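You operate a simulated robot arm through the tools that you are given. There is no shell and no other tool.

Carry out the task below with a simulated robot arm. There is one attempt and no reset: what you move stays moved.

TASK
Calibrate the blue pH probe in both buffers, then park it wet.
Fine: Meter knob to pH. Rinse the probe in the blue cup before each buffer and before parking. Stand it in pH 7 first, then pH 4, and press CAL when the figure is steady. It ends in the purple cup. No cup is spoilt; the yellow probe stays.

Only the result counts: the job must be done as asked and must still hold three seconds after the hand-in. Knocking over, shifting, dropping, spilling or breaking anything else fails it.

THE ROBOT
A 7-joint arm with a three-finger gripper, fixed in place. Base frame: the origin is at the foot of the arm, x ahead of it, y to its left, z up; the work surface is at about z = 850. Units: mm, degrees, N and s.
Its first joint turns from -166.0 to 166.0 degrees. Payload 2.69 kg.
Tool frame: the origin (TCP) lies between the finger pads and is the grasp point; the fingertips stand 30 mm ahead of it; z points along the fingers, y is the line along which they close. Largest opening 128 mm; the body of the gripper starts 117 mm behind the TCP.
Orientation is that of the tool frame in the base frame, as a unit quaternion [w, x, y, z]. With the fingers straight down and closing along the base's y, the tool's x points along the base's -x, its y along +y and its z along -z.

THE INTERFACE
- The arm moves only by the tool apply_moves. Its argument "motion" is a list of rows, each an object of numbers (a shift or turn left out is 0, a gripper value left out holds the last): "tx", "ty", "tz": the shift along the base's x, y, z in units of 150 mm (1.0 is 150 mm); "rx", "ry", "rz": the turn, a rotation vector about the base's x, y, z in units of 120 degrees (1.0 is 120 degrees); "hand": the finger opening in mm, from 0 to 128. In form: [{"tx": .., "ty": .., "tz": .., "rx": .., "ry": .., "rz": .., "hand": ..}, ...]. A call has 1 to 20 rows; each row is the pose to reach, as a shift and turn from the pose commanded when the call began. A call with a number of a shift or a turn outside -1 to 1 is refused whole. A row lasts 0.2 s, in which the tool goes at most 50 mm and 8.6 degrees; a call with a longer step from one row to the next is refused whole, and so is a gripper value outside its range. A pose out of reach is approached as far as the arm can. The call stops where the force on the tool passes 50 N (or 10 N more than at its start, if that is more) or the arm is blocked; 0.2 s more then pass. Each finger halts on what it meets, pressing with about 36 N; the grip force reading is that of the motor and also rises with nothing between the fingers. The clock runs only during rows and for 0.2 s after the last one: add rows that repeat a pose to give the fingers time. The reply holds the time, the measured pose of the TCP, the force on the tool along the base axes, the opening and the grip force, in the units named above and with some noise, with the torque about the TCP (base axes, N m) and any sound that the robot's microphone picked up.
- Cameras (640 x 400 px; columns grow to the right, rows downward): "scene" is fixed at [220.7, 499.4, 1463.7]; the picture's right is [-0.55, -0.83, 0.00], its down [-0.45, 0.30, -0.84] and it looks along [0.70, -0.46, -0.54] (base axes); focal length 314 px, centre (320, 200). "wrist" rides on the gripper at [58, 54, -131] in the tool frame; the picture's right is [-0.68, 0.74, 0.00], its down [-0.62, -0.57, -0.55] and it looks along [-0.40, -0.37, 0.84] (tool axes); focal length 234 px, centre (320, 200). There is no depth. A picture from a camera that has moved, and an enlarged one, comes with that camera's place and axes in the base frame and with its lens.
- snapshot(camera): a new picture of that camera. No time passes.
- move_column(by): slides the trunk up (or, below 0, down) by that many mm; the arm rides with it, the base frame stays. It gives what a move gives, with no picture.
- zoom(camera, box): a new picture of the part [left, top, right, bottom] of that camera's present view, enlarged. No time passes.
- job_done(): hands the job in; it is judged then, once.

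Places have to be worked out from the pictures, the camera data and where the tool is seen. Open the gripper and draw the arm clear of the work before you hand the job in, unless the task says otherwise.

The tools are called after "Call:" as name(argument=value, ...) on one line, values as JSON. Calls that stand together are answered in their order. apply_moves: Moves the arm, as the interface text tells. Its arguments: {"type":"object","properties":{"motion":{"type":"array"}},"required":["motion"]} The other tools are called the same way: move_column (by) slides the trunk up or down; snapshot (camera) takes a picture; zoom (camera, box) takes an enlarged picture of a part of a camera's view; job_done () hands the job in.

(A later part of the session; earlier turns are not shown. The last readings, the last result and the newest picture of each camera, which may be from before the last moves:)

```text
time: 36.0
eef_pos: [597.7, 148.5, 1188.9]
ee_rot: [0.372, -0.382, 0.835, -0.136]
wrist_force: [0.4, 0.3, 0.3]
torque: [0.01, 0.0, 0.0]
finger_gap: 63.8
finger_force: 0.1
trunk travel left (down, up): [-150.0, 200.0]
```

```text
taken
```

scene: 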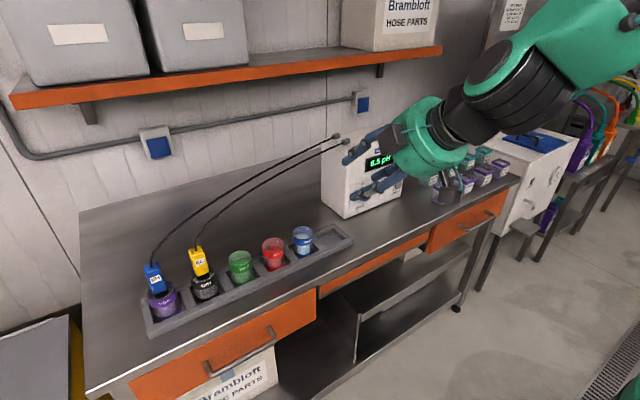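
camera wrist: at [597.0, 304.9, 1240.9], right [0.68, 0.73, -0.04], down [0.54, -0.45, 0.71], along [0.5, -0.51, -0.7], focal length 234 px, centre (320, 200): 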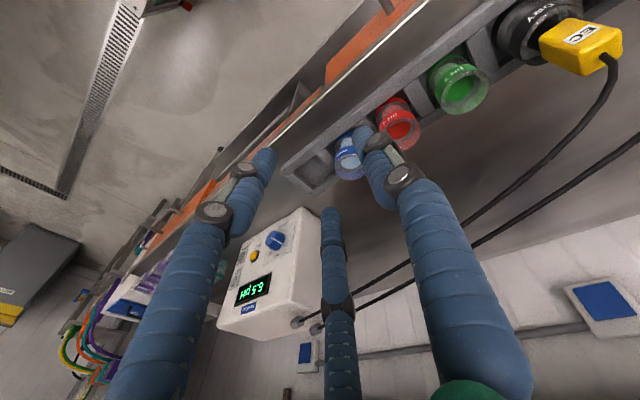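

Reached without limits. Now I roll the hand by -120 degrees about its own axis in this in-line pose.

Call:
apply_moves(motion=[{"rx": -0.048, "ry": -0.004, "rz": 0.046}, {"rx": -0.097, "ry": -0.008, "rz": 0.091}, {"rx": -0.145, "ry": -0.011, "rz": 0.137}, {"rx": -0.193, "ry": -0.015, "rz": 0.183}, {"rx": -0.242, "ry": -0.019, "rz": 0.229}, {"rx": -0.29, "ry": -0.023, "rz": 0.274}, {"rx": -0.338, "ry": -0.027, "rz": 0.32}, {"rx": -0.387, "ry": -0.03, "rz": 0.366}, {"rx": -0.435, "ry": -0.034, "rz": 0.412}, {"rx": -0.483, "ry": -0.038, "rz": 0.457}, {"rx": -0.532, "ry": -0.042, "rz": 0.503}, {"rx": -0.58, "ry": -0.046, "rz": 0.549}, {"rx": -0.628, "ry": -0.049, "rz": 0.595}, {"rx": -0.677, "ry": -0.053, "rz": 0.64}, {"rx": -0.725, "ry": -0.057, "rz": 0.686}, {"rx": -0.725, "ry": -0.057, "rz": 0.686}])

Call:
snapshot(camera="scene")

```text
time: 39.4
eef_pos: [654.3, 151.1, 1081.8]
ee_rot: [-0.084, 0.911, -0.101, 0.391]
wrist_force: [-1.3, 0.2, 0.2]
torque: [0.02, -0.02, 0.02]
finger_gap: 64.2
finger_force: 0.0
out of reach, approached as far as the arm can: row 12, 13, 14, 15, 16
trunk travel left (down, up): [-150.0, 200.0]
```

```text
taken
```

scene: 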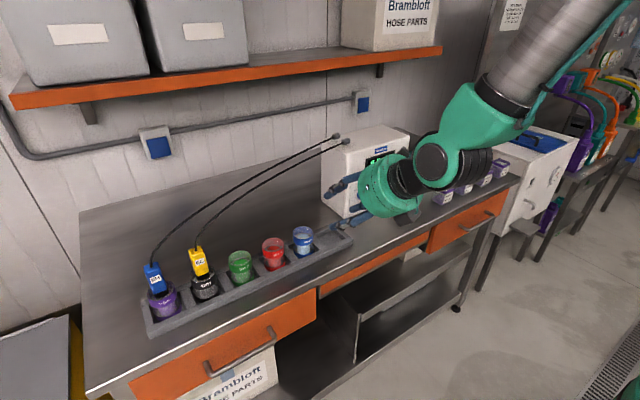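

The roll mostly went through. From here I try tipping down to vertical again.

Call:
apply_moves(motion=[{"rx": -0.0066, "ry": 0.065}, {"rx": -0.013, "ry": 0.13}, {"rx": -0.02, "ry": 0.196}, {"rx": -0.0265, "ry": 0.261}, {"rx": -0.033, "ry": 0.326}, {"rx": -0.0397, "ry": 0.391}, {"rx": -0.0397, "ry": 0.391}])

Call:
snapshot(camera="scene")

```text
time: 41.0
eef_pos: [656.9, 151.1, 1084.9]
ee_rot: [0.009, 0.996, -0.091, -0.003]
wrist_force: [-0.4, -0.9, 0.8]
torque: [0.04, 0.04, 0.01]
finger_gap: 64.0
finger_force: 0.1
out of reach, approached as far as the arm can: row 1, 2
trunk travel left (down, up): [-150.0, 200.0]
```

```text
taken
```

scene: 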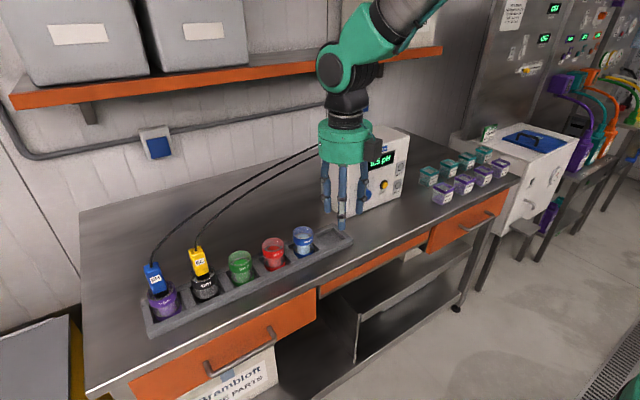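

The arm is unwound: the tool is vertical with no tilt. I now yaw it back by about -170 degrees in two steps to the starting orientation, moving gently towards the probe at a safe height.

Call:
apply_moves(motion=[{"tz": 0.05, "rz": -0.064}, {"tz": 0.1, "rz": -0.128}, {"tz": 0.15, "rz": -0.193}, {"tz": 0.2, "rz": -0.257}, {"ty": 0.05, "tz": 0.25, "rz": -0.321}, {"ty": 0.1, "tz": 0.3, "rz": -0.385}, {"ty": 0.15, "tz": 0.35, "rz": -0.45}, {"ty": 0.2, "tz": 0.4, "rz": -0.514}, {"ty": 0.25, "tz": 0.45, "rz": -0.578}, {"ty": 0.3, "tz": 0.5, "rz": -0.642}, {"ty": 0.35, "tz": 0.5, "rz": -0.7067}, {"ty": 0.35, "tz": 0.5, "rz": -0.7067}])

Call:
apply_moves(motion=[{"ty": 0.05, "rz": -0.064}, {"ty": 0.1, "rz": -0.128}, {"ty": 0.15, "rz": -0.193}, {"ty": 0.2, "rz": -0.257}, {"ty": 0.25, "rz": -0.321}, {"ty": 0.3, "rz": -0.385}, {"ty": 0.35, "rz": -0.45}, {"ty": 0.4, "rz": -0.514}, {"ty": 0.45, "rz": -0.578}, {"ty": 0.5, "rz": -0.642}, {"ty": 0.5, "rz": -0.7067}, {"ty": 0.5, "rz": -0.7067}])

```text
time: 43.6
eef_pos: [657.4, 203.1, 1161.6]
ee_rot: [-0.005, -0.674, 0.739, 0.008]
wrist_force: [0.0, 0.5, -1.4]
torque: [-0.01, -0.01, -0.02]
finger_gap: 63.9
finger_force: 0.1
trunk travel left (down, up): [-150.0, 200.0]
```

```text
time: 46.2
eef_pos: [657.7, 278.8, 1160.9]
ee_rot: [0.001, 0.0, 1.0, 0.01]
wrist_force: [0.6, -0.4, -0.1]
torque: [0.0, -0.02, 0.0]
finger_gap: 64.0
finger_force: 0.1
trunk travel left (down, up): [-150.0, 200.0]
```

The home orientation is restored. I move towards the blue probe to look at it from the wrist camera.

Call:
apply_moves(motion=[{"tx": 0.1, "ty": 0.25, "tz": -0.05}, {"tx": 0.2, "ty": 0.5, "tz": -0.1}, {"tx": 0.3, "ty": 0.75, "tz": -0.15}, {"tx": 0.4, "ty": 1.0, "tz": -0.2}, {"tx": 0.4, "ty": 1.0, "tz": -0.2}])

Call:
apply_moves(motion=[{"tx": 0.05, "ty": 0.25, "tz": -0.05}, {"tx": 0.1, "ty": 0.5, "tz": -0.1}, {"tx": 0.13, "ty": 0.75, "tz": -0.15}, {"tx": 0.15, "ty": 0.95, "tz": -0.2}, {"tx": 0.15, "ty": 0.95, "tz": -0.2}])

Call:
snapshot(camera="wrist")

Call:
snapshot(camera="scene")

```text
time: 47.4
eef_pos: [716.5, 428.1, 1132.4]
ee_rot: [0.001, -0.001, 1.0, 0.009]
wrist_force: [0.9, 0.3, -0.3]
torque: [-0.06, 0.03, 0.01]
finger_gap: 64.1
finger_force: 0.2
trunk travel left (down, up): [-150.0, 200.0]
```

```text
time: 48.6
eef_pos: [741.7, 573.0, 1099.2]
ee_rot: [0.001, 0.0, 1.0, 0.008]
wrist_force: [-0.3, 0.3, -1.0]
torque: [-0.01, 0.01, -0.01]
finger_gap: 64.3
finger_force: 0.0
trunk travel left (down, up): [-150.0, 200.0]
```

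```text
taken
camera wrist: at [682.5, 624.3, 1231.0], right [0.68, 0.74, 0.01], down [0.61, -0.58, 0.54], along [0.41, -0.36, -0.84], focal length 234 px, centre (320, 200)
```

wrist: 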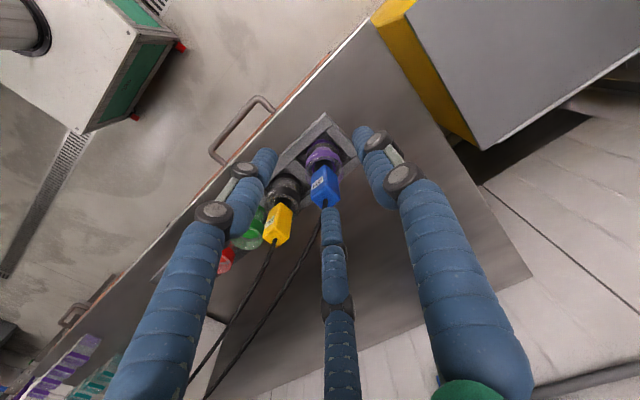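

```text
taken
```

scene: 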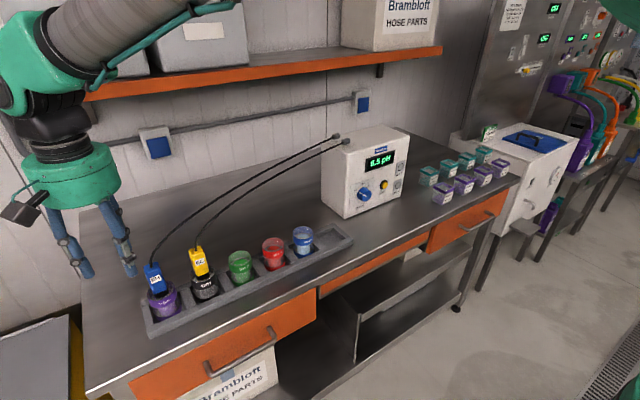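

The blue probe is in view beyond the fingertips. I zoom in to find its exact place and shape.

Call:
zoom(camera="wrist", box=[230, 100, 390, 260])

Call:
zoom(camera="scene", box=[80, 200, 240, 340])

```text
2.50 times, centred on (310, 180) of wrist
camera zoom: at [682.5, 624.3, 1231.0], right [0.68, 0.74, 0.01], down [0.61, -0.58, 0.54], along [0.41, -0.36, -0.84], focal length 585 px, centre (345, 250)
```

zoom: 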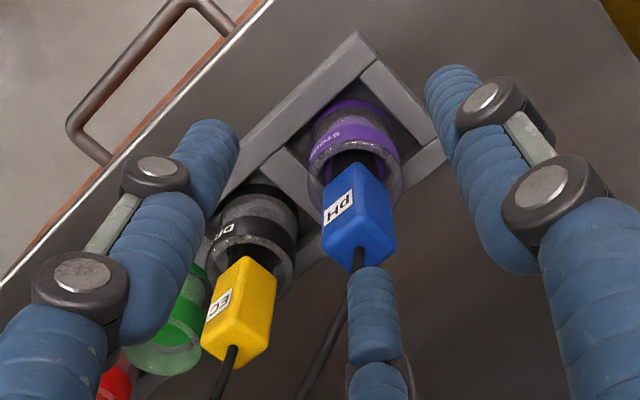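

```text
2.86 times, centred on (160, 270) of scene
camera zoom: at [220.7, 499.4, 1463.7], right [-0.55, -0.83, 0.0], down [-0.45, 0.3, -0.84], along [0.7, -0.46, -0.54], focal length 898 px, centre (777, 0)
```

zoom: 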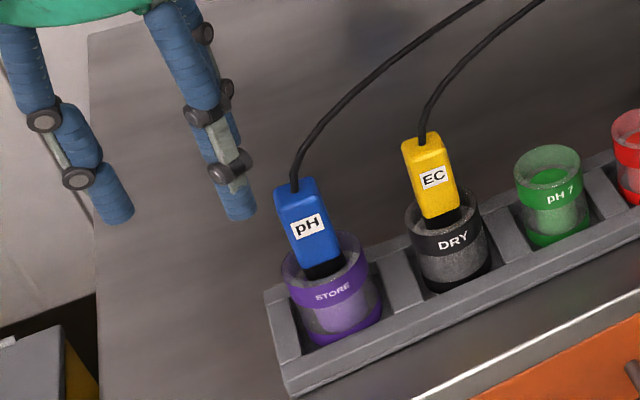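

Triangulating the two wrist views puts the top of the blue probe at about (799, 531, 998); its body is roughly 25 mm square. I take the small tilt out of the tool and go above it, with the fingertips still about 60 mm higher.

Call:
apply_moves(motion=[{"tx": 0.1, "ty": -0.07, "tz": 0.0, "rx": -0.003}, {"tx": 0.2, "ty": -0.14, "tz": 0.0, "rx": -0.006}, {"tx": 0.3, "ty": -0.21, "tz": -0.03, "rx": -0.0086, "ry": 0.001}, {"tx": 0.382, "ty": -0.28, "tz": -0.06, "rx": -0.0086, "ry": 0.001}, {"tx": 0.382, "ty": -0.28, "tz": -0.06, "rx": -0.0086, "ry": 0.001}])

Call:
snapshot(camera="wrist")

Call:
zoom(camera="scene", box=[80, 170, 280, 340])

```text
time: 49.8
eef_pos: [796.3, 529.7, 1093.0]
ee_rot: [0.0, 0.0, 1.0, 0.0]
wrist_force: [-0.3, 0.1, 0.1]
torque: [0.01, -0.01, 0.01]
finger_gap: 63.8
finger_force: 0.0
trunk travel left (down, up): [-150.0, 200.0]
```

```text
taken
camera wrist: at [738.0, 583.1, 1223.2], right [0.68, 0.74, 0.0], down [0.62, -0.57, 0.55], along [0.4, -0.37, -0.84], focal length 234 px, centre (320, 200)
```

wrist: 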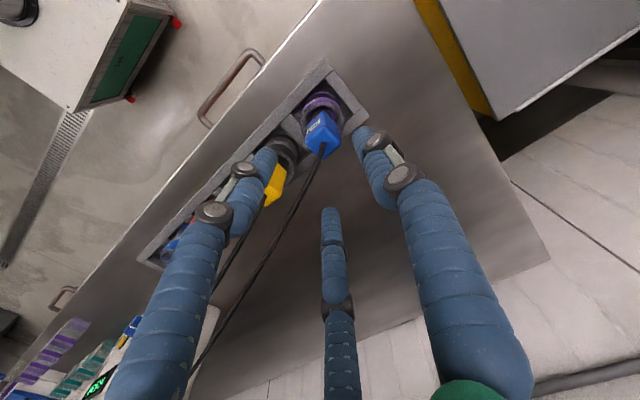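

```text
2.35 times, centred on (180, 255) of scene
camera zoom: at [220.7, 499.4, 1463.7], right [-0.55, -0.83, 0.0], down [-0.45, 0.3, -0.84], along [0.7, -0.46, -0.54], focal length 740 px, centre (649, 71)
```

zoom: 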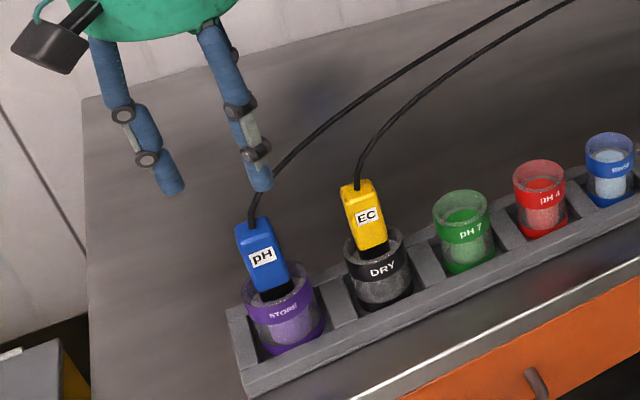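

I zoom on the probe from here for another measurement.

Call:
zoom(camera="wrist", box=[240, 70, 400, 220])

```text
2.67 times, centred on (320, 145) of wrist
camera zoom: at [738.0, 583.1, 1223.2], right [0.68, 0.74, 0.0], down [0.62, -0.57, 0.55], along [0.4, -0.37, -0.84], focal length 624 px, centre (320, 347)
```

zoom: 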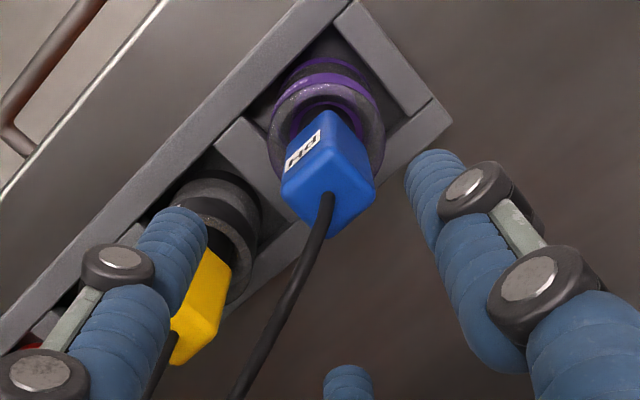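

The probe top centre is at about (797.5, 532.5); its body is about 26 by 23 mm. I centre over it and descend so the fingertips come to about z = 948, beside the body but above the cup rim.

Call:
apply_moves(motion=[{"tx": 0.008, "ty": 0.018, "tz": -0.1}, {"tx": 0.008, "ty": 0.018, "tz": -0.25}, {"tx": 0.008, "ty": 0.018, "tz": -0.4}, {"tx": 0.008, "ty": 0.018, "tz": -0.55}, {"tx": 0.008, "ty": 0.018, "tz": -0.68}, {"tx": 0.008, "ty": 0.018, "tz": -0.76}, {"tx": 0.008, "ty": 0.018, "tz": -0.76}])

Call:
snapshot(camera="wrist")

Call:
zoom(camera="scene", box=[80, 170, 280, 340])

```text
time: 51.4
eef_pos: [799.1, 531.8, 977.5]
ee_rot: [-0.001, 0.0, 1.0, -0.001]
wrist_force: [-0.2, 1.0, 0.0]
torque: [-0.01, -0.01, 0.01]
finger_gap: 64.2
finger_force: 0.2
trunk travel left (down, up): [-150.0, 200.0]
```

```text
taken
camera wrist: at [740.1, 586.2, 1108.0], right [0.68, 0.74, 0.0], down [0.62, -0.57, 0.55], along [0.4, -0.37, -0.84], focal length 234 px, centre (320, 200)
```

wrist: 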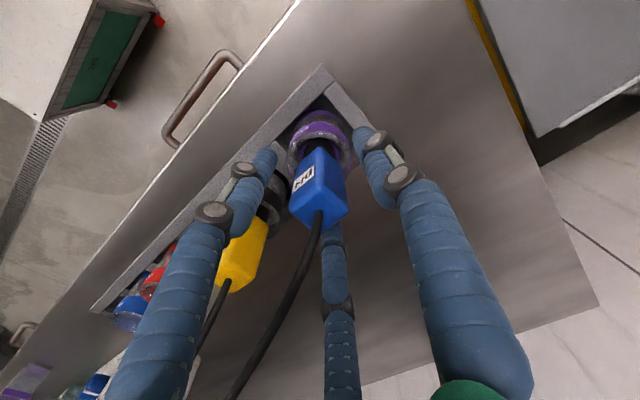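

```text
2.35 times, centred on (180, 255) of scene
camera zoom: at [220.7, 499.4, 1463.7], right [-0.55, -0.83, 0.0], down [-0.45, 0.3, -0.84], along [0.7, -0.46, -0.54], focal length 740 px, centre (649, 71)
```

zoom: 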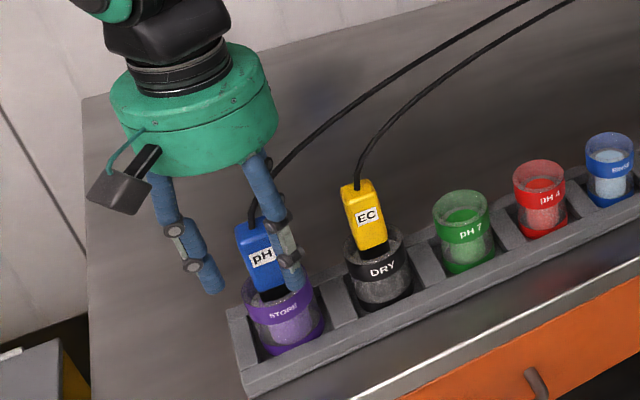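

The fingers now surround the probe body. I zoom in to check the centring before closing.

Call:
zoom(camera="wrist", box=[220, 80, 420, 260])

Call:
zoom(camera="scene", box=[110, 220, 230, 330])

```text
2.22 times, centred on (320, 170) of wrist
camera zoom: at [740.1, 586.2, 1108.0], right [0.68, 0.74, 0.0], down [0.62, -0.57, 0.55], along [0.4, -0.37, -0.84], focal length 520 px, centre (320, 267)
```

zoom: 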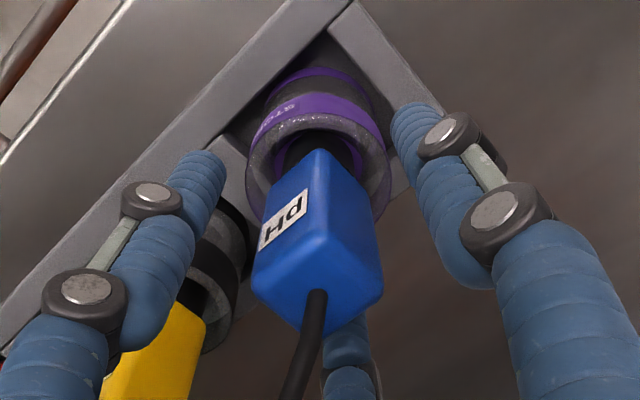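

```text
3.64 times, centred on (170, 275) of scene
camera zoom: at [220.7, 499.4, 1463.7], right [-0.55, -0.83, 0.0], down [-0.45, 0.3, -0.84], along [0.7, -0.46, -0.54], focal length 1143 px, centre (866, -73)
```

zoom: 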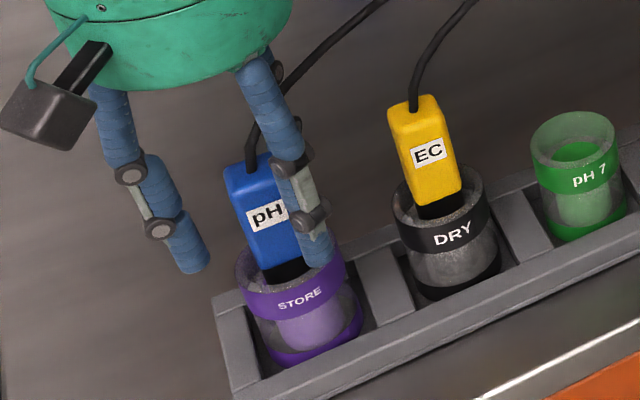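

The body is centred between the three fingertips. I close the hand on it.

Call:
apply_moves(motion=[{"hand": 40}, {"hand": 26}, {"hand": 15}, {"hand": 5}, {"hand": 0}, {"hand": 0}])

Call:
zoom(camera="wrist", box=[220, 80, 420, 260])

Call:
zoom(camera="scene", box=[110, 220, 230, 330])

```text
time: 52.8
eef_pos: [797.2, 533.4, 977.6]
ee_rot: [0.0, 0.0, 1.0, -0.001]
wrist_force: [-0.4, 0.8, 0.1]
torque: [-0.02, -0.03, -0.01]
finger_gap: 33.8
finger_force: 36.4
trunk travel left (down, up): [-150.0, 200.0]
```

```text
2.22 times, centred on (320, 170) of wrist
camera zoom: at [739.9, 586.1, 1108.1], right [0.68, 0.74, 0.0], down [0.62, -0.57, 0.55], along [0.4, -0.37, -0.84], focal length 520 px, centre (320, 267)
```

zoom: 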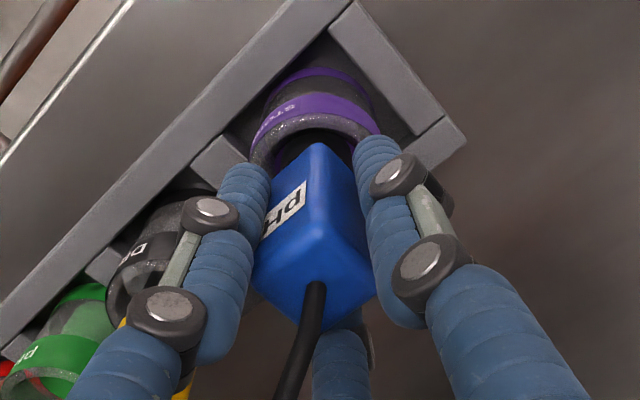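

```text
3.64 times, centred on (170, 275) of scene
camera zoom: at [220.7, 499.4, 1463.7], right [-0.55, -0.83, 0.0], down [-0.45, 0.3, -0.84], along [0.7, -0.46, -0.54], focal length 1143 px, centre (866, -73)
```

zoom: 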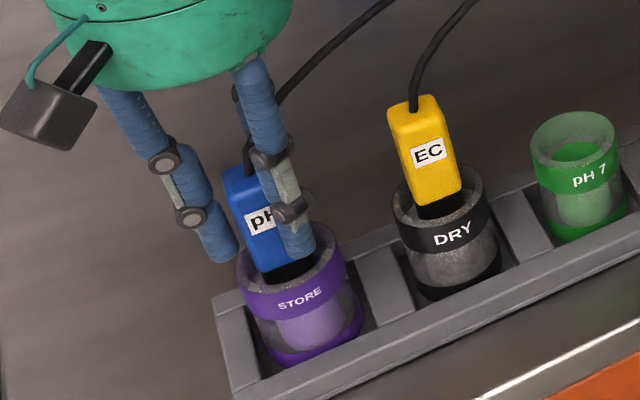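

The probe is held (gap 33.8 mm, 36 N). I lift it straight up slowly out of the purple cup.

Call:
apply_moves(motion=[{"tz": 0.05}, {"tz": 0.12}, {"tz": 0.2}, {"tz": 0.3}, {"tz": 0.4}, {"tz": 0.5}, {"tz": 0.6}, {"tz": 0.7}, {"tz": 0.8}, {"tz": 0.8}])

Call:
zoom(camera="scene", box=[60, 150, 260, 340])

Call:
snapshot(camera="wrist")

```text
time: 55.0
eef_pos: [796.6, 531.1, 1098.2]
ee_rot: [-0.001, 0.0, 1.0, 0.001]
wrist_force: [-1.3, -0.5, -1.0]
torque: [-0.03, -0.04, -0.01]
finger_gap: 33.6
finger_force: 36.2
trunk travel left (down, up): [-150.0, 200.0]
```

```text
2.11 times, centred on (160, 245) of scene
camera zoom: at [220.7, 499.4, 1463.7], right [-0.55, -0.83, 0.0], down [-0.45, 0.3, -0.84], along [0.7, -0.46, -0.54], focal length 662 px, centre (657, 105)
```

zoom: 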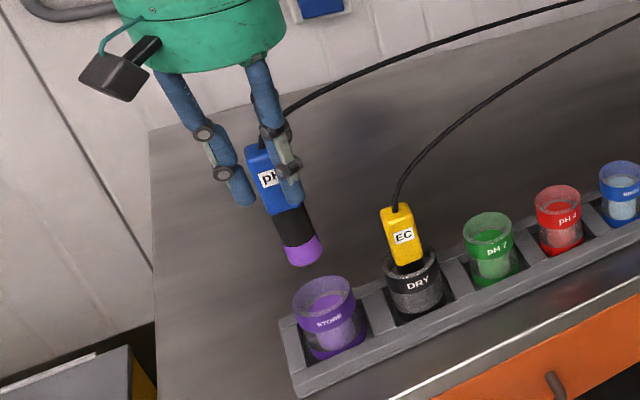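

```text
taken
camera wrist: at [738.9, 584.7, 1228.7], right [0.68, 0.74, 0.0], down [0.62, -0.57, 0.55], along [0.4, -0.37, -0.84], focal length 234 px, centre (320, 200)
```

wrist: 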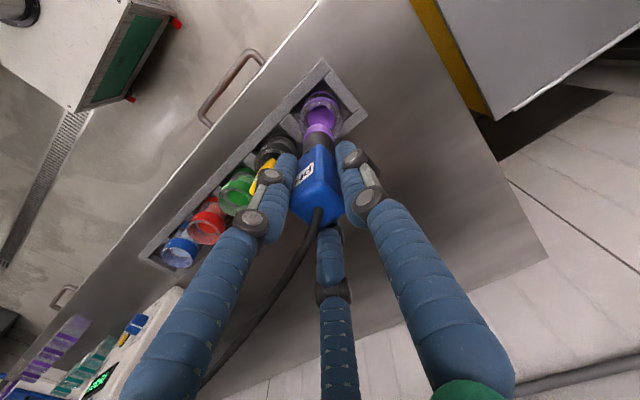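

The probe came out cleanly; its stem is a thick black cylinder with a purple wet tip, about 115-120 mm below the TCP. I move it forward of the tray to x = 714, so it never passes over another cup or the yellow probe. Then it goes along towards the blue cup.

Call:
apply_moves(motion=[{"tx": -0.14, "tz": 0.05}, {"tx": -0.28, "tz": 0.1}, {"tx": -0.42, "tz": 0.1}, {"tx": -0.55, "tz": 0.1}, {"tx": -0.58, "ty": -0.15, "tz": 0.1}, {"tx": -0.58, "ty": -0.35, "tz": 0.1}, {"tx": -0.58, "ty": -0.55, "tz": 0.1}, {"tx": -0.58, "ty": -0.78, "tz": 0.1}, {"tx": -0.58, "ty": -1.0, "tz": 0.1}, {"tx": -0.58, "ty": -1.0, "tz": 0.1}])

Call:
apply_moves(motion=[{"ty": -0.2}, {"ty": -0.42}, {"ty": -0.64}, {"ty": -0.86}, {"ty": -1.0}, {"ty": -1.0}])

Call:
apply_moves(motion=[{"ty": -0.15}, {"ty": -0.3}, {"ty": -0.36}, {"ty": -0.36}])

Call:
snapshot(camera="wrist")

Call:
snapshot(camera="scene")

```text
time: 57.2
eef_pos: [711.0, 382.0, 1111.2]
ee_rot: [0.0, -0.001, 1.0, 0.0]
wrist_force: [0.8, 0.4, -1.0]
torque: [0.1, 0.02, 0.03]
finger_gap: 33.6
finger_force: 36.3
trunk travel left (down, up): [-150.0, 200.0]
```

```text
time: 58.6
eef_pos: [711.2, 231.3, 1114.1]
ee_rot: [-0.001, 0.0, 1.0, -0.001]
wrist_force: [0.0, -0.6, -0.2]
torque: [0.03, 0.01, -0.01]
finger_gap: 33.9
finger_force: 35.6
trunk travel left (down, up): [-150.0, 200.0]
```

```text
time: 59.6
eef_pos: [711.8, 178.2, 1113.5]
ee_rot: [0.0, 0.0, 1.0, 0.0]
wrist_force: [-0.6, 0.3, -1.2]
torque: [-0.01, 0.01, 0.0]
finger_gap: 33.9
finger_force: 35.7
trunk travel left (down, up): [-150.0, 200.0]
```

```text
taken
camera wrist: at [653.8, 231.5, 1244.1], right [0.68, 0.74, 0.0], down [0.62, -0.57, 0.55], along [0.4, -0.37, -0.84], focal length 234 px, centre (320, 200)
```

wrist: 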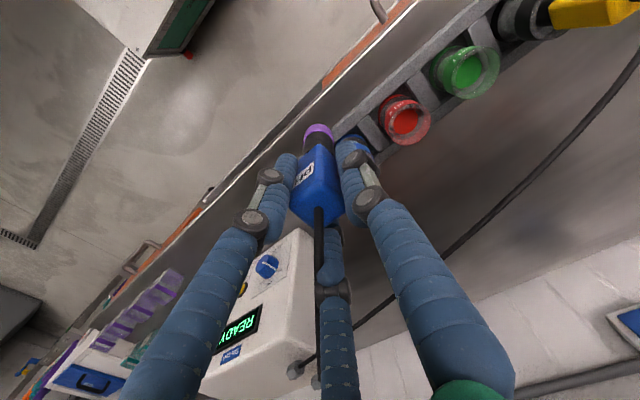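

```text
taken
```

scene: 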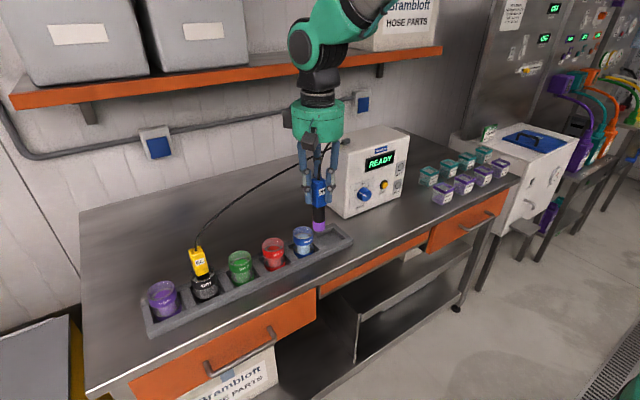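

The display now reads READY. I zoom in to measure the red, green and blue cups from this wrist view.

Call:
zoom(camera="wrist", box=[290, 30, 510, 180])

Call:
zoom(camera="scene", box=[220, 160, 370, 290])

```text
2.67 times, centred on (400, 105) of wrist
camera zoom: at [653.8, 231.5, 1244.1], right [0.68, 0.74, 0.0], down [0.62, -0.57, 0.55], along [0.4, -0.37, -0.84], focal length 624 px, centre (107, 453)
```

zoom: 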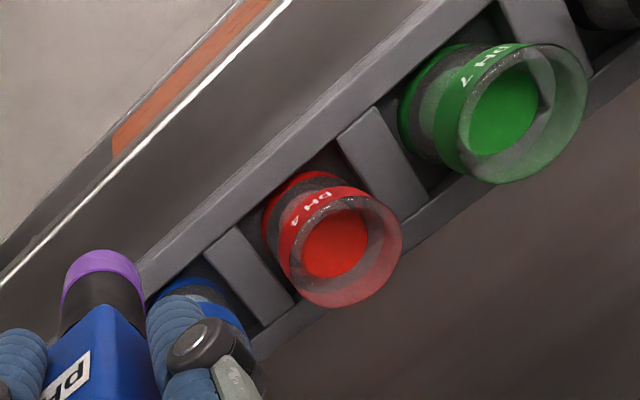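

```text
3.08 times, centred on (295, 225) of scene
camera zoom: at [220.7, 499.4, 1463.7], right [-0.55, -0.83, 0.0], down [-0.45, 0.3, -0.84], along [0.7, -0.46, -0.54], focal length 967 px, centre (397, 123)
```

zoom: 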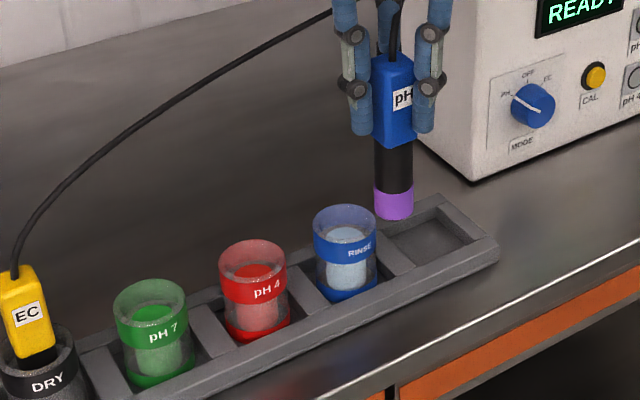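

The measured cup spacing is 90 mm at x = 797: green y = 352, red y = 262, so blue is at y = 172. I move over the blue cup at this height and check the alignment.

Call:
apply_moves(motion=[{"tx": 0.15, "ty": -0.01}, {"tx": 0.3, "ty": -0.03}, {"tx": 0.45, "ty": -0.04}, {"tx": 0.565, "ty": -0.04}, {"tx": 0.565, "ty": -0.04}])

Call:
zoom(camera="wrist", box=[220, 60, 440, 240])

Call:
zoom(camera="scene", box=[240, 150, 380, 270])

```text
time: 60.8
eef_pos: [795.9, 170.8, 1112.9]
ee_rot: [0.0, 0.0, 1.0, 0.0]
wrist_force: [0.0, -0.1, -0.1]
torque: [-0.01, 0.02, 0.01]
finger_gap: 33.8
finger_force: 36.3
trunk travel left (down, up): [-150.0, 200.0]
```

```text
2.22 times, centred on (330, 150) of wrist
camera zoom: at [738.3, 225.3, 1242.7], right [0.68, 0.74, 0.0], down [0.62, -0.57, 0.55], along [0.4, -0.37, -0.84], focal length 520 px, centre (298, 311)
```

zoom: 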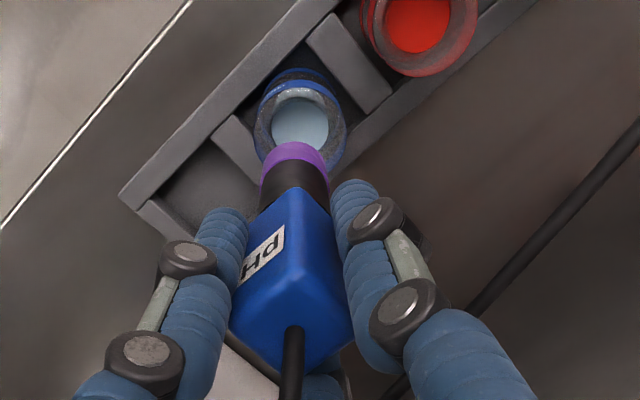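

```text
3.33 times, centred on (310, 210) of scene
camera zoom: at [220.7, 499.4, 1463.7], right [-0.55, -0.83, 0.0], down [-0.45, 0.3, -0.84], along [0.7, -0.46, -0.54], focal length 1048 px, centre (353, 167)
```

zoom: 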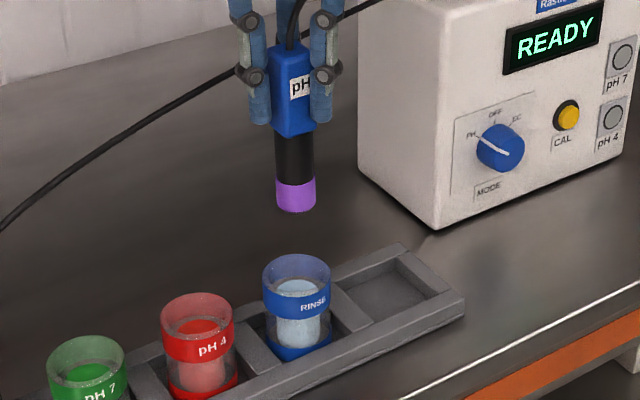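

The probe tip is over the blue cup, whose rim centre is at about (796.5, 173.5). I correct by 2 mm and lower it into the rinse, stopping just above the bottom and holding.

Call:
apply_moves(motion=[{"tx": 0.004, "ty": 0.016, "tz": -0.08}, {"tx": 0.004, "ty": 0.016, "tz": -0.18}, {"tx": 0.004, "ty": 0.016, "tz": -0.28}, {"tx": 0.004, "ty": 0.016, "tz": -0.38}, {"tx": 0.004, "ty": 0.016, "tz": -0.47}, {"tx": 0.004, "ty": 0.016, "tz": -0.56}, {"tx": 0.004, "ty": 0.016, "tz": -0.64}, {"tx": 0.004, "ty": 0.016, "tz": -0.72}, {"tx": 0.004, "ty": 0.016, "tz": -0.79}, {"tx": 0.004, "ty": 0.016, "tz": -0.85}, {"tx": 0.004, "ty": 0.016, "tz": -0.85}, {"tx": 0.004, "ty": 0.016, "tz": -0.85}, {"tx": 0.004, "ty": 0.016, "tz": -0.85}, {"tx": 0.004, "ty": 0.016, "tz": -0.85}, {"tx": 0.004, "ty": 0.016, "tz": -0.85}])

Call:
snapshot(camera="wrist")

Call:
zoom(camera="scene", box=[230, 110, 420, 270])

```text
time: 64.0
eef_pos: [797.0, 174.0, 984.3]
ee_rot: [0.0, 0.0, 1.0, 0.0]
wrist_force: [0.5, 0.2, -0.1]
torque: [0.01, -0.04, 0.01]
finger_gap: 33.6
finger_force: 35.7
trunk travel left (down, up): [-150.0, 200.0]
```

```text
taken
camera wrist: at [738.3, 227.9, 1115.3], right [0.68, 0.74, 0.0], down [0.62, -0.57, 0.55], along [0.4, -0.37, -0.84], focal length 234 px, centre (320, 200)
```

wrist: 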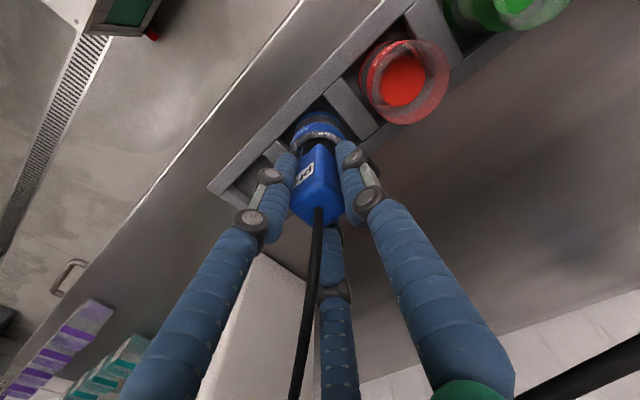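

```text
2.50 times, centred on (325, 190) of scene
camera zoom: at [220.7, 499.4, 1463.7], right [-0.55, -0.83, 0.0], down [-0.45, 0.3, -0.84], along [0.7, -0.46, -0.54], focal length 786 px, centre (308, 225)
```

zoom: 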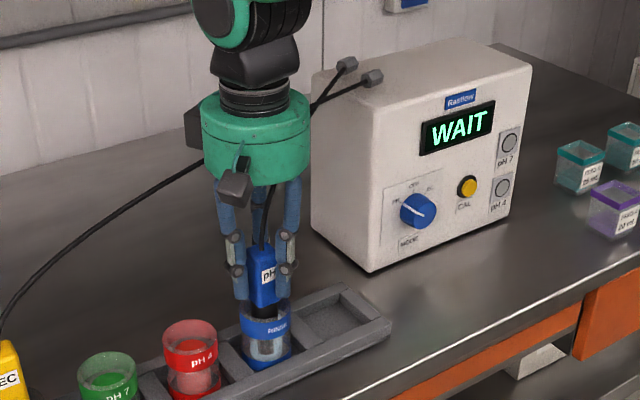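

The probe is in the rinse with no side force and the meter shows WAIT. I hold for two more seconds and then lift it out.

Call:
apply_moves(motion=[{"tz": 0.0}, {"tz": 0.0}, {"tz": 0.0}, {"tz": 0.0}, {"tz": 0.0}, {"tz": 0.0}, {"tz": 0.0}, {"tz": 0.0}, {"tz": 0.0}, {"tz": 0.0}, {"tz": 0.05}, {"tz": 0.12}, {"tz": 0.22}, {"tz": 0.32}, {"tz": 0.42}, {"tz": 0.53}, {"tz": 0.64}, {"tz": 0.75}, {"tz": 0.86}, {"tz": 0.86}])

Call:
zoom(camera="scene", box=[230, 110, 420, 270])

Call:
zoom(camera="wrist", box=[220, 60, 440, 240])

```text
time: 68.2
eef_pos: [795.4, 174.4, 1114.5]
ee_rot: [0.0, 0.0, 1.0, 0.0]
wrist_force: [0.1, -0.5, -0.4]
torque: [-0.02, -0.03, -0.01]
finger_gap: 33.8
finger_force: 36.1
trunk travel left (down, up): [-150.0, 200.0]
```

```text
2.50 times, centred on (325, 190) of scene
camera zoom: at [220.7, 499.4, 1463.7], right [-0.55, -0.83, 0.0], down [-0.45, 0.3, -0.84], along [0.7, -0.46, -0.54], focal length 786 px, centre (308, 225)
```

zoom: 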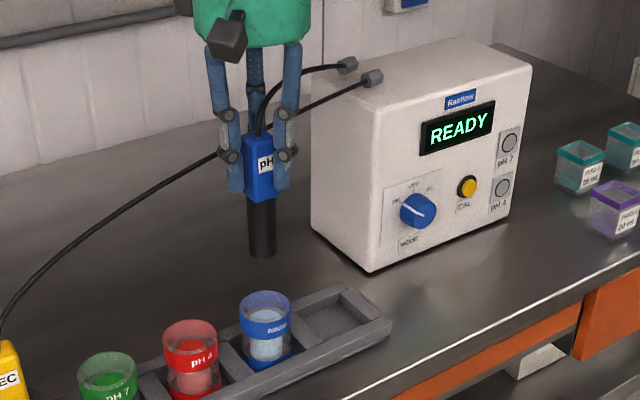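

```text
2.22 times, centred on (330, 150) of wrist
camera zoom: at [737.1, 227.7, 1245.1], right [0.68, 0.74, 0.0], down [0.62, -0.57, 0.55], along [0.4, -0.37, -0.84], focal length 520 px, centre (298, 311)
```

zoom: 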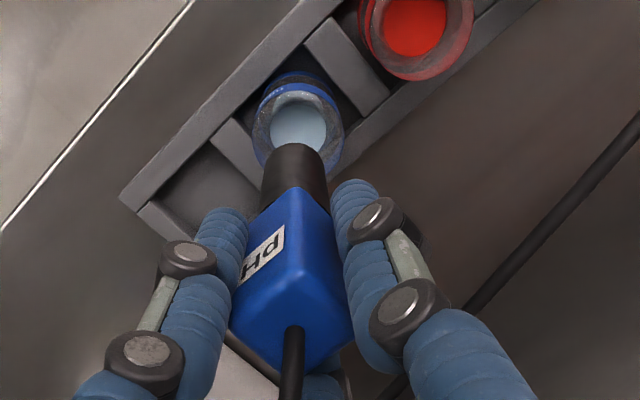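

The tip is clean black now: rinsed. I go round the front again to the green pH 7 cup at y = 352.

Call:
apply_moves(motion=[{"tx": -0.16}, {"tx": -0.32}, {"tx": -0.48}, {"tx": -0.56, "ty": 0.06}, {"tx": -0.56, "ty": 0.24}, {"tx": -0.56, "ty": 0.44}, {"tx": -0.56, "ty": 0.64}, {"tx": -0.56, "ty": 0.84}, {"tx": -0.56, "ty": 1.0}, {"tx": -0.56, "ty": 1.0}])

Call:
apply_moves(motion=[{"tx": 0.0, "ty": 0.1}, {"tx": 0.03, "ty": 0.185}, {"tx": 0.18, "ty": 0.185}, {"tx": 0.34, "ty": 0.185}, {"tx": 0.48, "ty": 0.185}, {"tx": 0.565, "ty": 0.185}, {"tx": 0.565, "ty": 0.185}])

Call:
zoom(camera="wrist", box=[220, 60, 440, 240])

Call:
snapshot(camera="scene")

```text
time: 70.4
eef_pos: [710.8, 324.4, 1114.1]
ee_rot: [0.001, 0.0, 1.0, -0.001]
wrist_force: [0.9, 0.3, -0.7]
torque: [-0.02, -0.02, 0.03]
finger_gap: 34.0
finger_force: 35.9
trunk travel left (down, up): [-150.0, 200.0]
```

```text
time: 72.0
eef_pos: [797.2, 351.1, 1114.9]
ee_rot: [0.001, 0.0, 1.0, 0.001]
wrist_force: [-0.7, 0.4, -0.4]
torque: [0.0, 0.06, 0.01]
finger_gap: 34.0
finger_force: 36.0
trunk travel left (down, up): [-150.0, 200.0]
```

```text
2.22 times, centred on (330, 150) of wrist
camera zoom: at [739.3, 404.8, 1245.8], right [0.68, 0.74, 0.0], down [0.62, -0.57, 0.55], along [0.4, -0.37, -0.84], focal length 520 px, centre (298, 311)
```

zoom: 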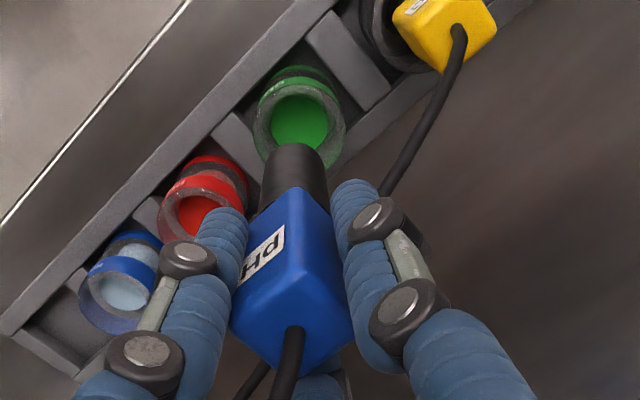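

```text
taken
```

scene: 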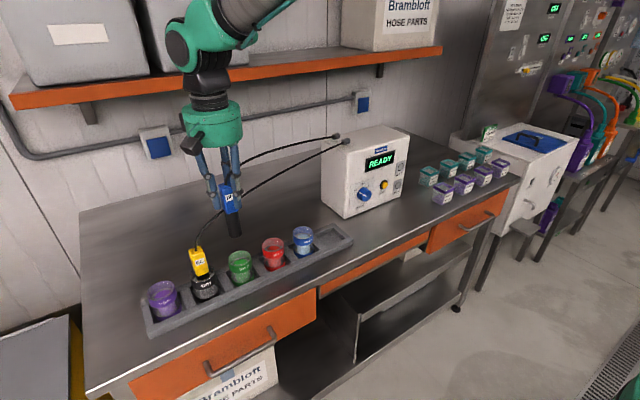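

The tip is centred over the green cup. The yellow probe's cable passes close behind the hand, so I look closely at it before going down.

Call:
zoom(camera="scene", box=[170, 100, 300, 290])

Call:
snapshot(camera="wrist")

```text
2.11 times, centred on (235, 195) of scene
camera zoom: at [220.7, 499.4, 1463.7], right [-0.55, -0.83, 0.0], down [-0.45, 0.3, -0.84], along [0.7, -0.46, -0.54], focal length 662 px, centre (499, 210)
```

zoom: 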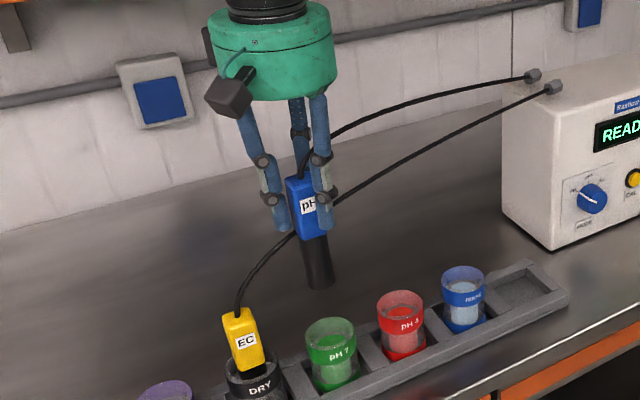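

```text
taken
camera wrist: at [739.3, 404.8, 1245.8], right [0.68, 0.74, 0.0], down [0.62, -0.57, 0.55], along [0.4, -0.37, -0.84], focal length 234 px, centre (320, 200)
```

wrist: 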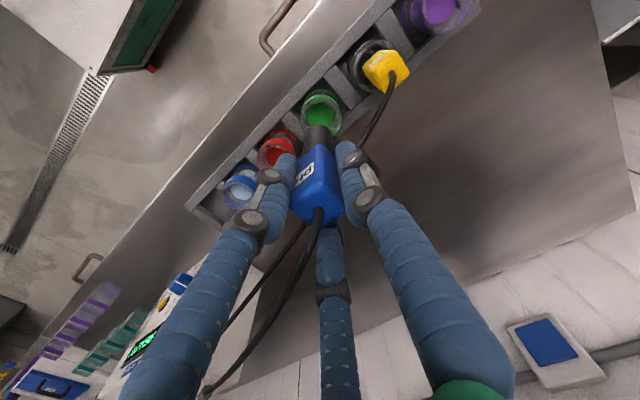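

The blue cable has shortened freely as the probe moved, so the cables are only drawn and not taut. The green rim centre is at about (796.5, 353.5). I correct by 2 mm and lower the probe into the pH 7 cup almost to its seat, watching the force.

Call:
apply_moves(motion=[{"tx": -0.003, "ty": 0.016, "tz": -0.06}, {"tx": -0.003, "ty": 0.016, "tz": -0.14}, {"tx": -0.003, "ty": 0.016, "tz": -0.22}, {"tx": -0.003, "ty": 0.016, "tz": -0.3}, {"tx": -0.003, "ty": 0.016, "tz": -0.4}, {"tx": -0.003, "ty": 0.016, "tz": -0.5}, {"tx": -0.003, "ty": 0.016, "tz": -0.6}, {"tx": -0.003, "ty": 0.016, "tz": -0.69}, {"tx": -0.003, "ty": 0.016, "tz": -0.77}, {"tx": -0.003, "ty": 0.016, "tz": -0.84}, {"tx": -0.003, "ty": 0.016, "tz": -0.88}, {"tx": -0.003, "ty": 0.016, "tz": -0.9}, {"tx": -0.003, "ty": 0.016, "tz": -0.9}])

Call:
zoom(camera="scene", box=[170, 130, 420, 290])

Call:
zoom(camera="wrist", box=[220, 60, 440, 260])

```text
time: 74.8
eef_pos: [796.2, 355.2, 978.4]
ee_rot: [0.0, 0.0, 1.0, 0.0]
wrist_force: [0.0, 0.8, -1.7]
torque: [0.0, -0.05, 0.02]
finger_gap: 34.0
finger_force: 35.7
trunk travel left (down, up): [-150.0, 200.0]
```

```text
2.50 times, centred on (295, 210) of scene
camera zoom: at [220.7, 499.4, 1463.7], right [-0.55, -0.83, 0.0], down [-0.45, 0.3, -0.84], along [0.7, -0.46, -0.54], focal length 786 px, centre (382, 175)
```

zoom: 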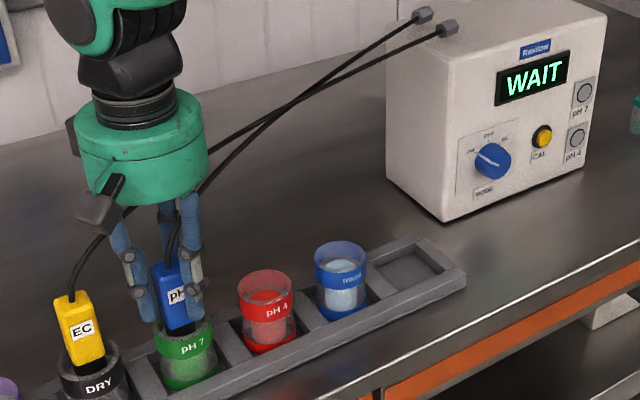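

```text
2.00 times, centred on (330, 160) of wrist
camera zoom: at [738.1, 408.0, 1109.5], right [0.68, 0.74, 0.0], down [0.62, -0.57, 0.55], along [0.4, -0.37, -0.84], focal length 468 px, centre (300, 280)
```

zoom: 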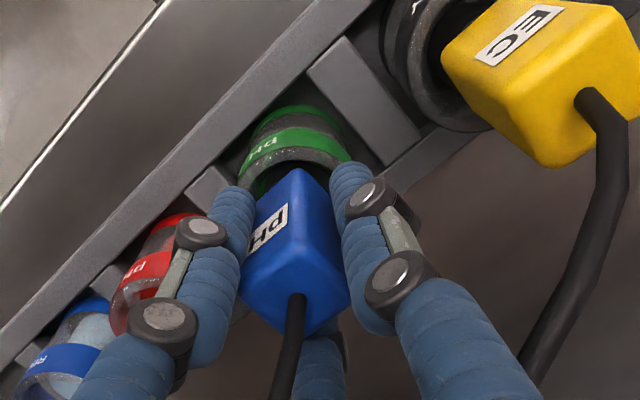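

The probe is in pH 7, the meter shows WAIT, and there is no force from the cable. I ease down another 1.5 mm to the seat, then open the fingers modestly, staying clear of the yellow probe.

Call:
apply_moves(motion=[{"tz": -0.006}, {"tz": -0.01}, {"tz": -0.01}])

```text
time: 75.6
eef_pos: [795.8, 355.0, 977.5]
ee_rot: [0.0, -0.001, 1.0, -0.001]
wrist_force: [-0.2, -0.1, 2.7]
torque: [-0.08, 0.04, -0.04]
finger_gap: 34.2
finger_force: 36.5
trunk travel left (down, up): [-150.0, 200.0]
```

A light upward force of 2.7 N shows the probe has touched the bottom. I open the fingers to 60 mm.

Call:
apply_moves(motion=[{"hand": 38}, {"hand": 44}, {"hand": 52}, {"hand": 60}, {"hand": 60}, {"hand": 60}])

Call:
zoom(camera="wrist", box=[220, 60, 440, 260])

Call:
zoom(camera="scene", box=[170, 130, 420, 290])

```text
time: 77.0
eef_pos: [796.4, 353.8, 976.4]
ee_rot: [0.0, 0.0, 1.0, 0.0]
wrist_force: [0.6, 0.6, -0.1]
torque: [-0.01, 0.02, 0.01]
finger_gap: 60.2
finger_force: 0.1
trunk travel left (down, up): [-150.0, 200.0]
```

```text
2.00 times, centred on (330, 160) of wrist
camera zoom: at [738.2, 408.2, 1107.6], right [0.68, 0.74, 0.0], down [0.62, -0.57, 0.55], along [0.4, -0.37, -0.84], focal length 468 px, centre (300, 280)
```

zoom: 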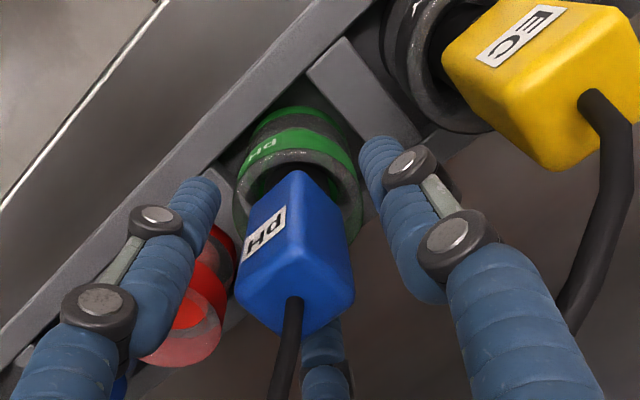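

```text
2.50 times, centred on (295, 210) of scene
camera zoom: at [220.7, 499.4, 1463.7], right [-0.55, -0.83, 0.0], down [-0.45, 0.3, -0.84], along [0.7, -0.46, -0.54], focal length 786 px, centre (382, 175)
```

zoom: 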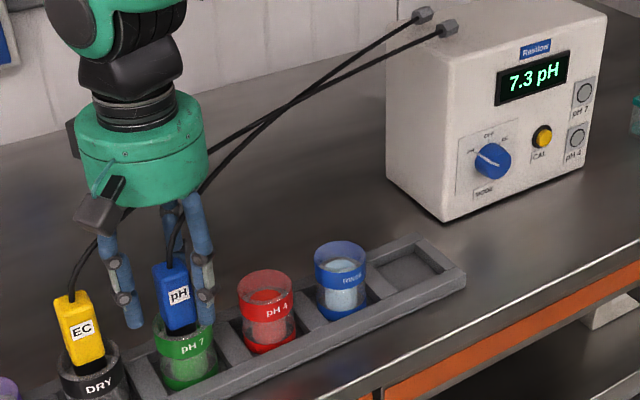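

The probe stands upright by itself in pH 7 and the meter reads 7.3 pH. I rise straight up clear of it.

Call:
apply_moves(motion=[{"tz": 0.1}, {"tz": 0.25}, {"tz": 0.42}, {"tz": 0.6}, {"tz": 0.78}, {"tz": 0.95}, {"tz": 0.95}])

Call:
zoom(camera="scene", box=[170, 110, 420, 290])

```text
time: 78.6
eef_pos: [796.3, 354.3, 1120.2]
ee_rot: [0.0, 0.0, 1.0, -0.001]
wrist_force: [-0.6, -0.5, 0.5]
torque: [0.03, 0.01, -0.01]
finger_gap: 60.3
finger_force: 0.0
trunk travel left (down, up): [-150.0, 200.0]
```

```text
2.22 times, centred on (295, 200) of scene
camera zoom: at [220.7, 499.4, 1463.7], right [-0.55, -0.83, 0.0], down [-0.45, 0.3, -0.84], along [0.7, -0.46, -0.54], focal length 699 px, centre (376, 200)
```

zoom: 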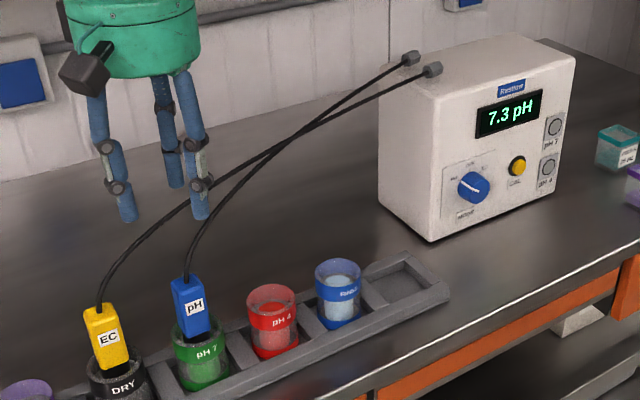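

The probe stays put and the display holds 7.3 pH. I move back from the cups and along towards the meter, closing the fingers and pitching the tool 45 degrees on the way.

Call:
apply_moves(motion=[{"tx": -0.15}, {"tx": -0.3, "ty": -0.1}, {"tx": -0.45, "ty": -0.3}, {"tx": -0.5, "ty": -0.52}, {"tx": -0.5, "ty": -0.76}, {"tx": -0.5, "ty": -1.0}, {"tx": -0.5, "ty": -1.0}])

Call:
apply_moves(motion=[{"ty": -0.15, "ry": -0.06, "hand": 40}, {"ty": -0.3, "ry": -0.125, "hand": 20}, {"ty": -0.5, "ry": -0.19, "hand": 0}, {"ty": -0.7, "ry": -0.25, "hand": 0}, {"ty": -0.85, "ry": -0.31, "hand": 0}, {"ty": -1.0, "ry": -0.375, "hand": 0}, {"ty": -1.0, "ry": -0.375, "hand": 0}])

Call:
snapshot(camera="wrist")

Call:
snapshot(camera="scene")

```text
time: 80.2
eef_pos: [721.1, 202.1, 1119.6]
ee_rot: [0.0, 0.0, 1.0, 0.001]
wrist_force: [-0.5, -0.3, 0.3]
torque: [0.07, -0.01, 0.0]
finger_gap: 60.0
finger_force: 0.1
trunk travel left (down, up): [-150.0, 200.0]
```

```text
time: 81.8
eef_pos: [724.8, 55.0, 1117.3]
ee_rot: [0.382, 0.0, 0.924, 0.0]
wrist_force: [2.3, -0.7, -2.0]
torque: [-0.02, 0.07, 0.01]
finger_gap: 2.3
finger_force: 30.6
trunk travel left (down, up): [-150.0, 200.0]
```

```text
taken
camera wrist: at [590.3, 108.4, 1168.6], right [0.48, 0.74, 0.48], down [0.05, -0.57, 0.82], along [0.88, -0.37, -0.31], focal length 234 px, centre (320, 200)
```

wrist: 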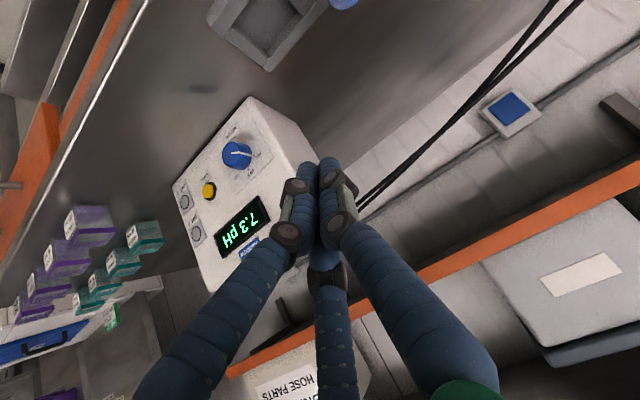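

```text
taken
```

scene: 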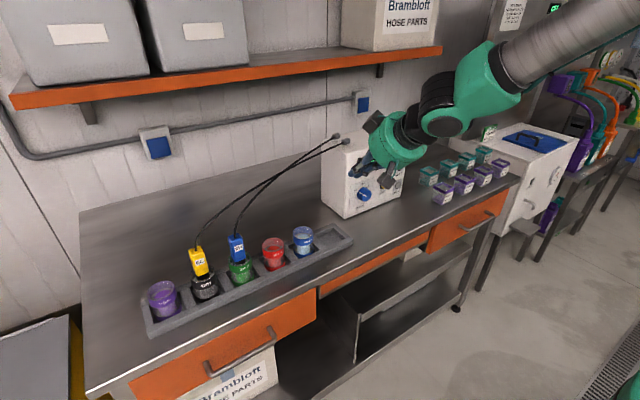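

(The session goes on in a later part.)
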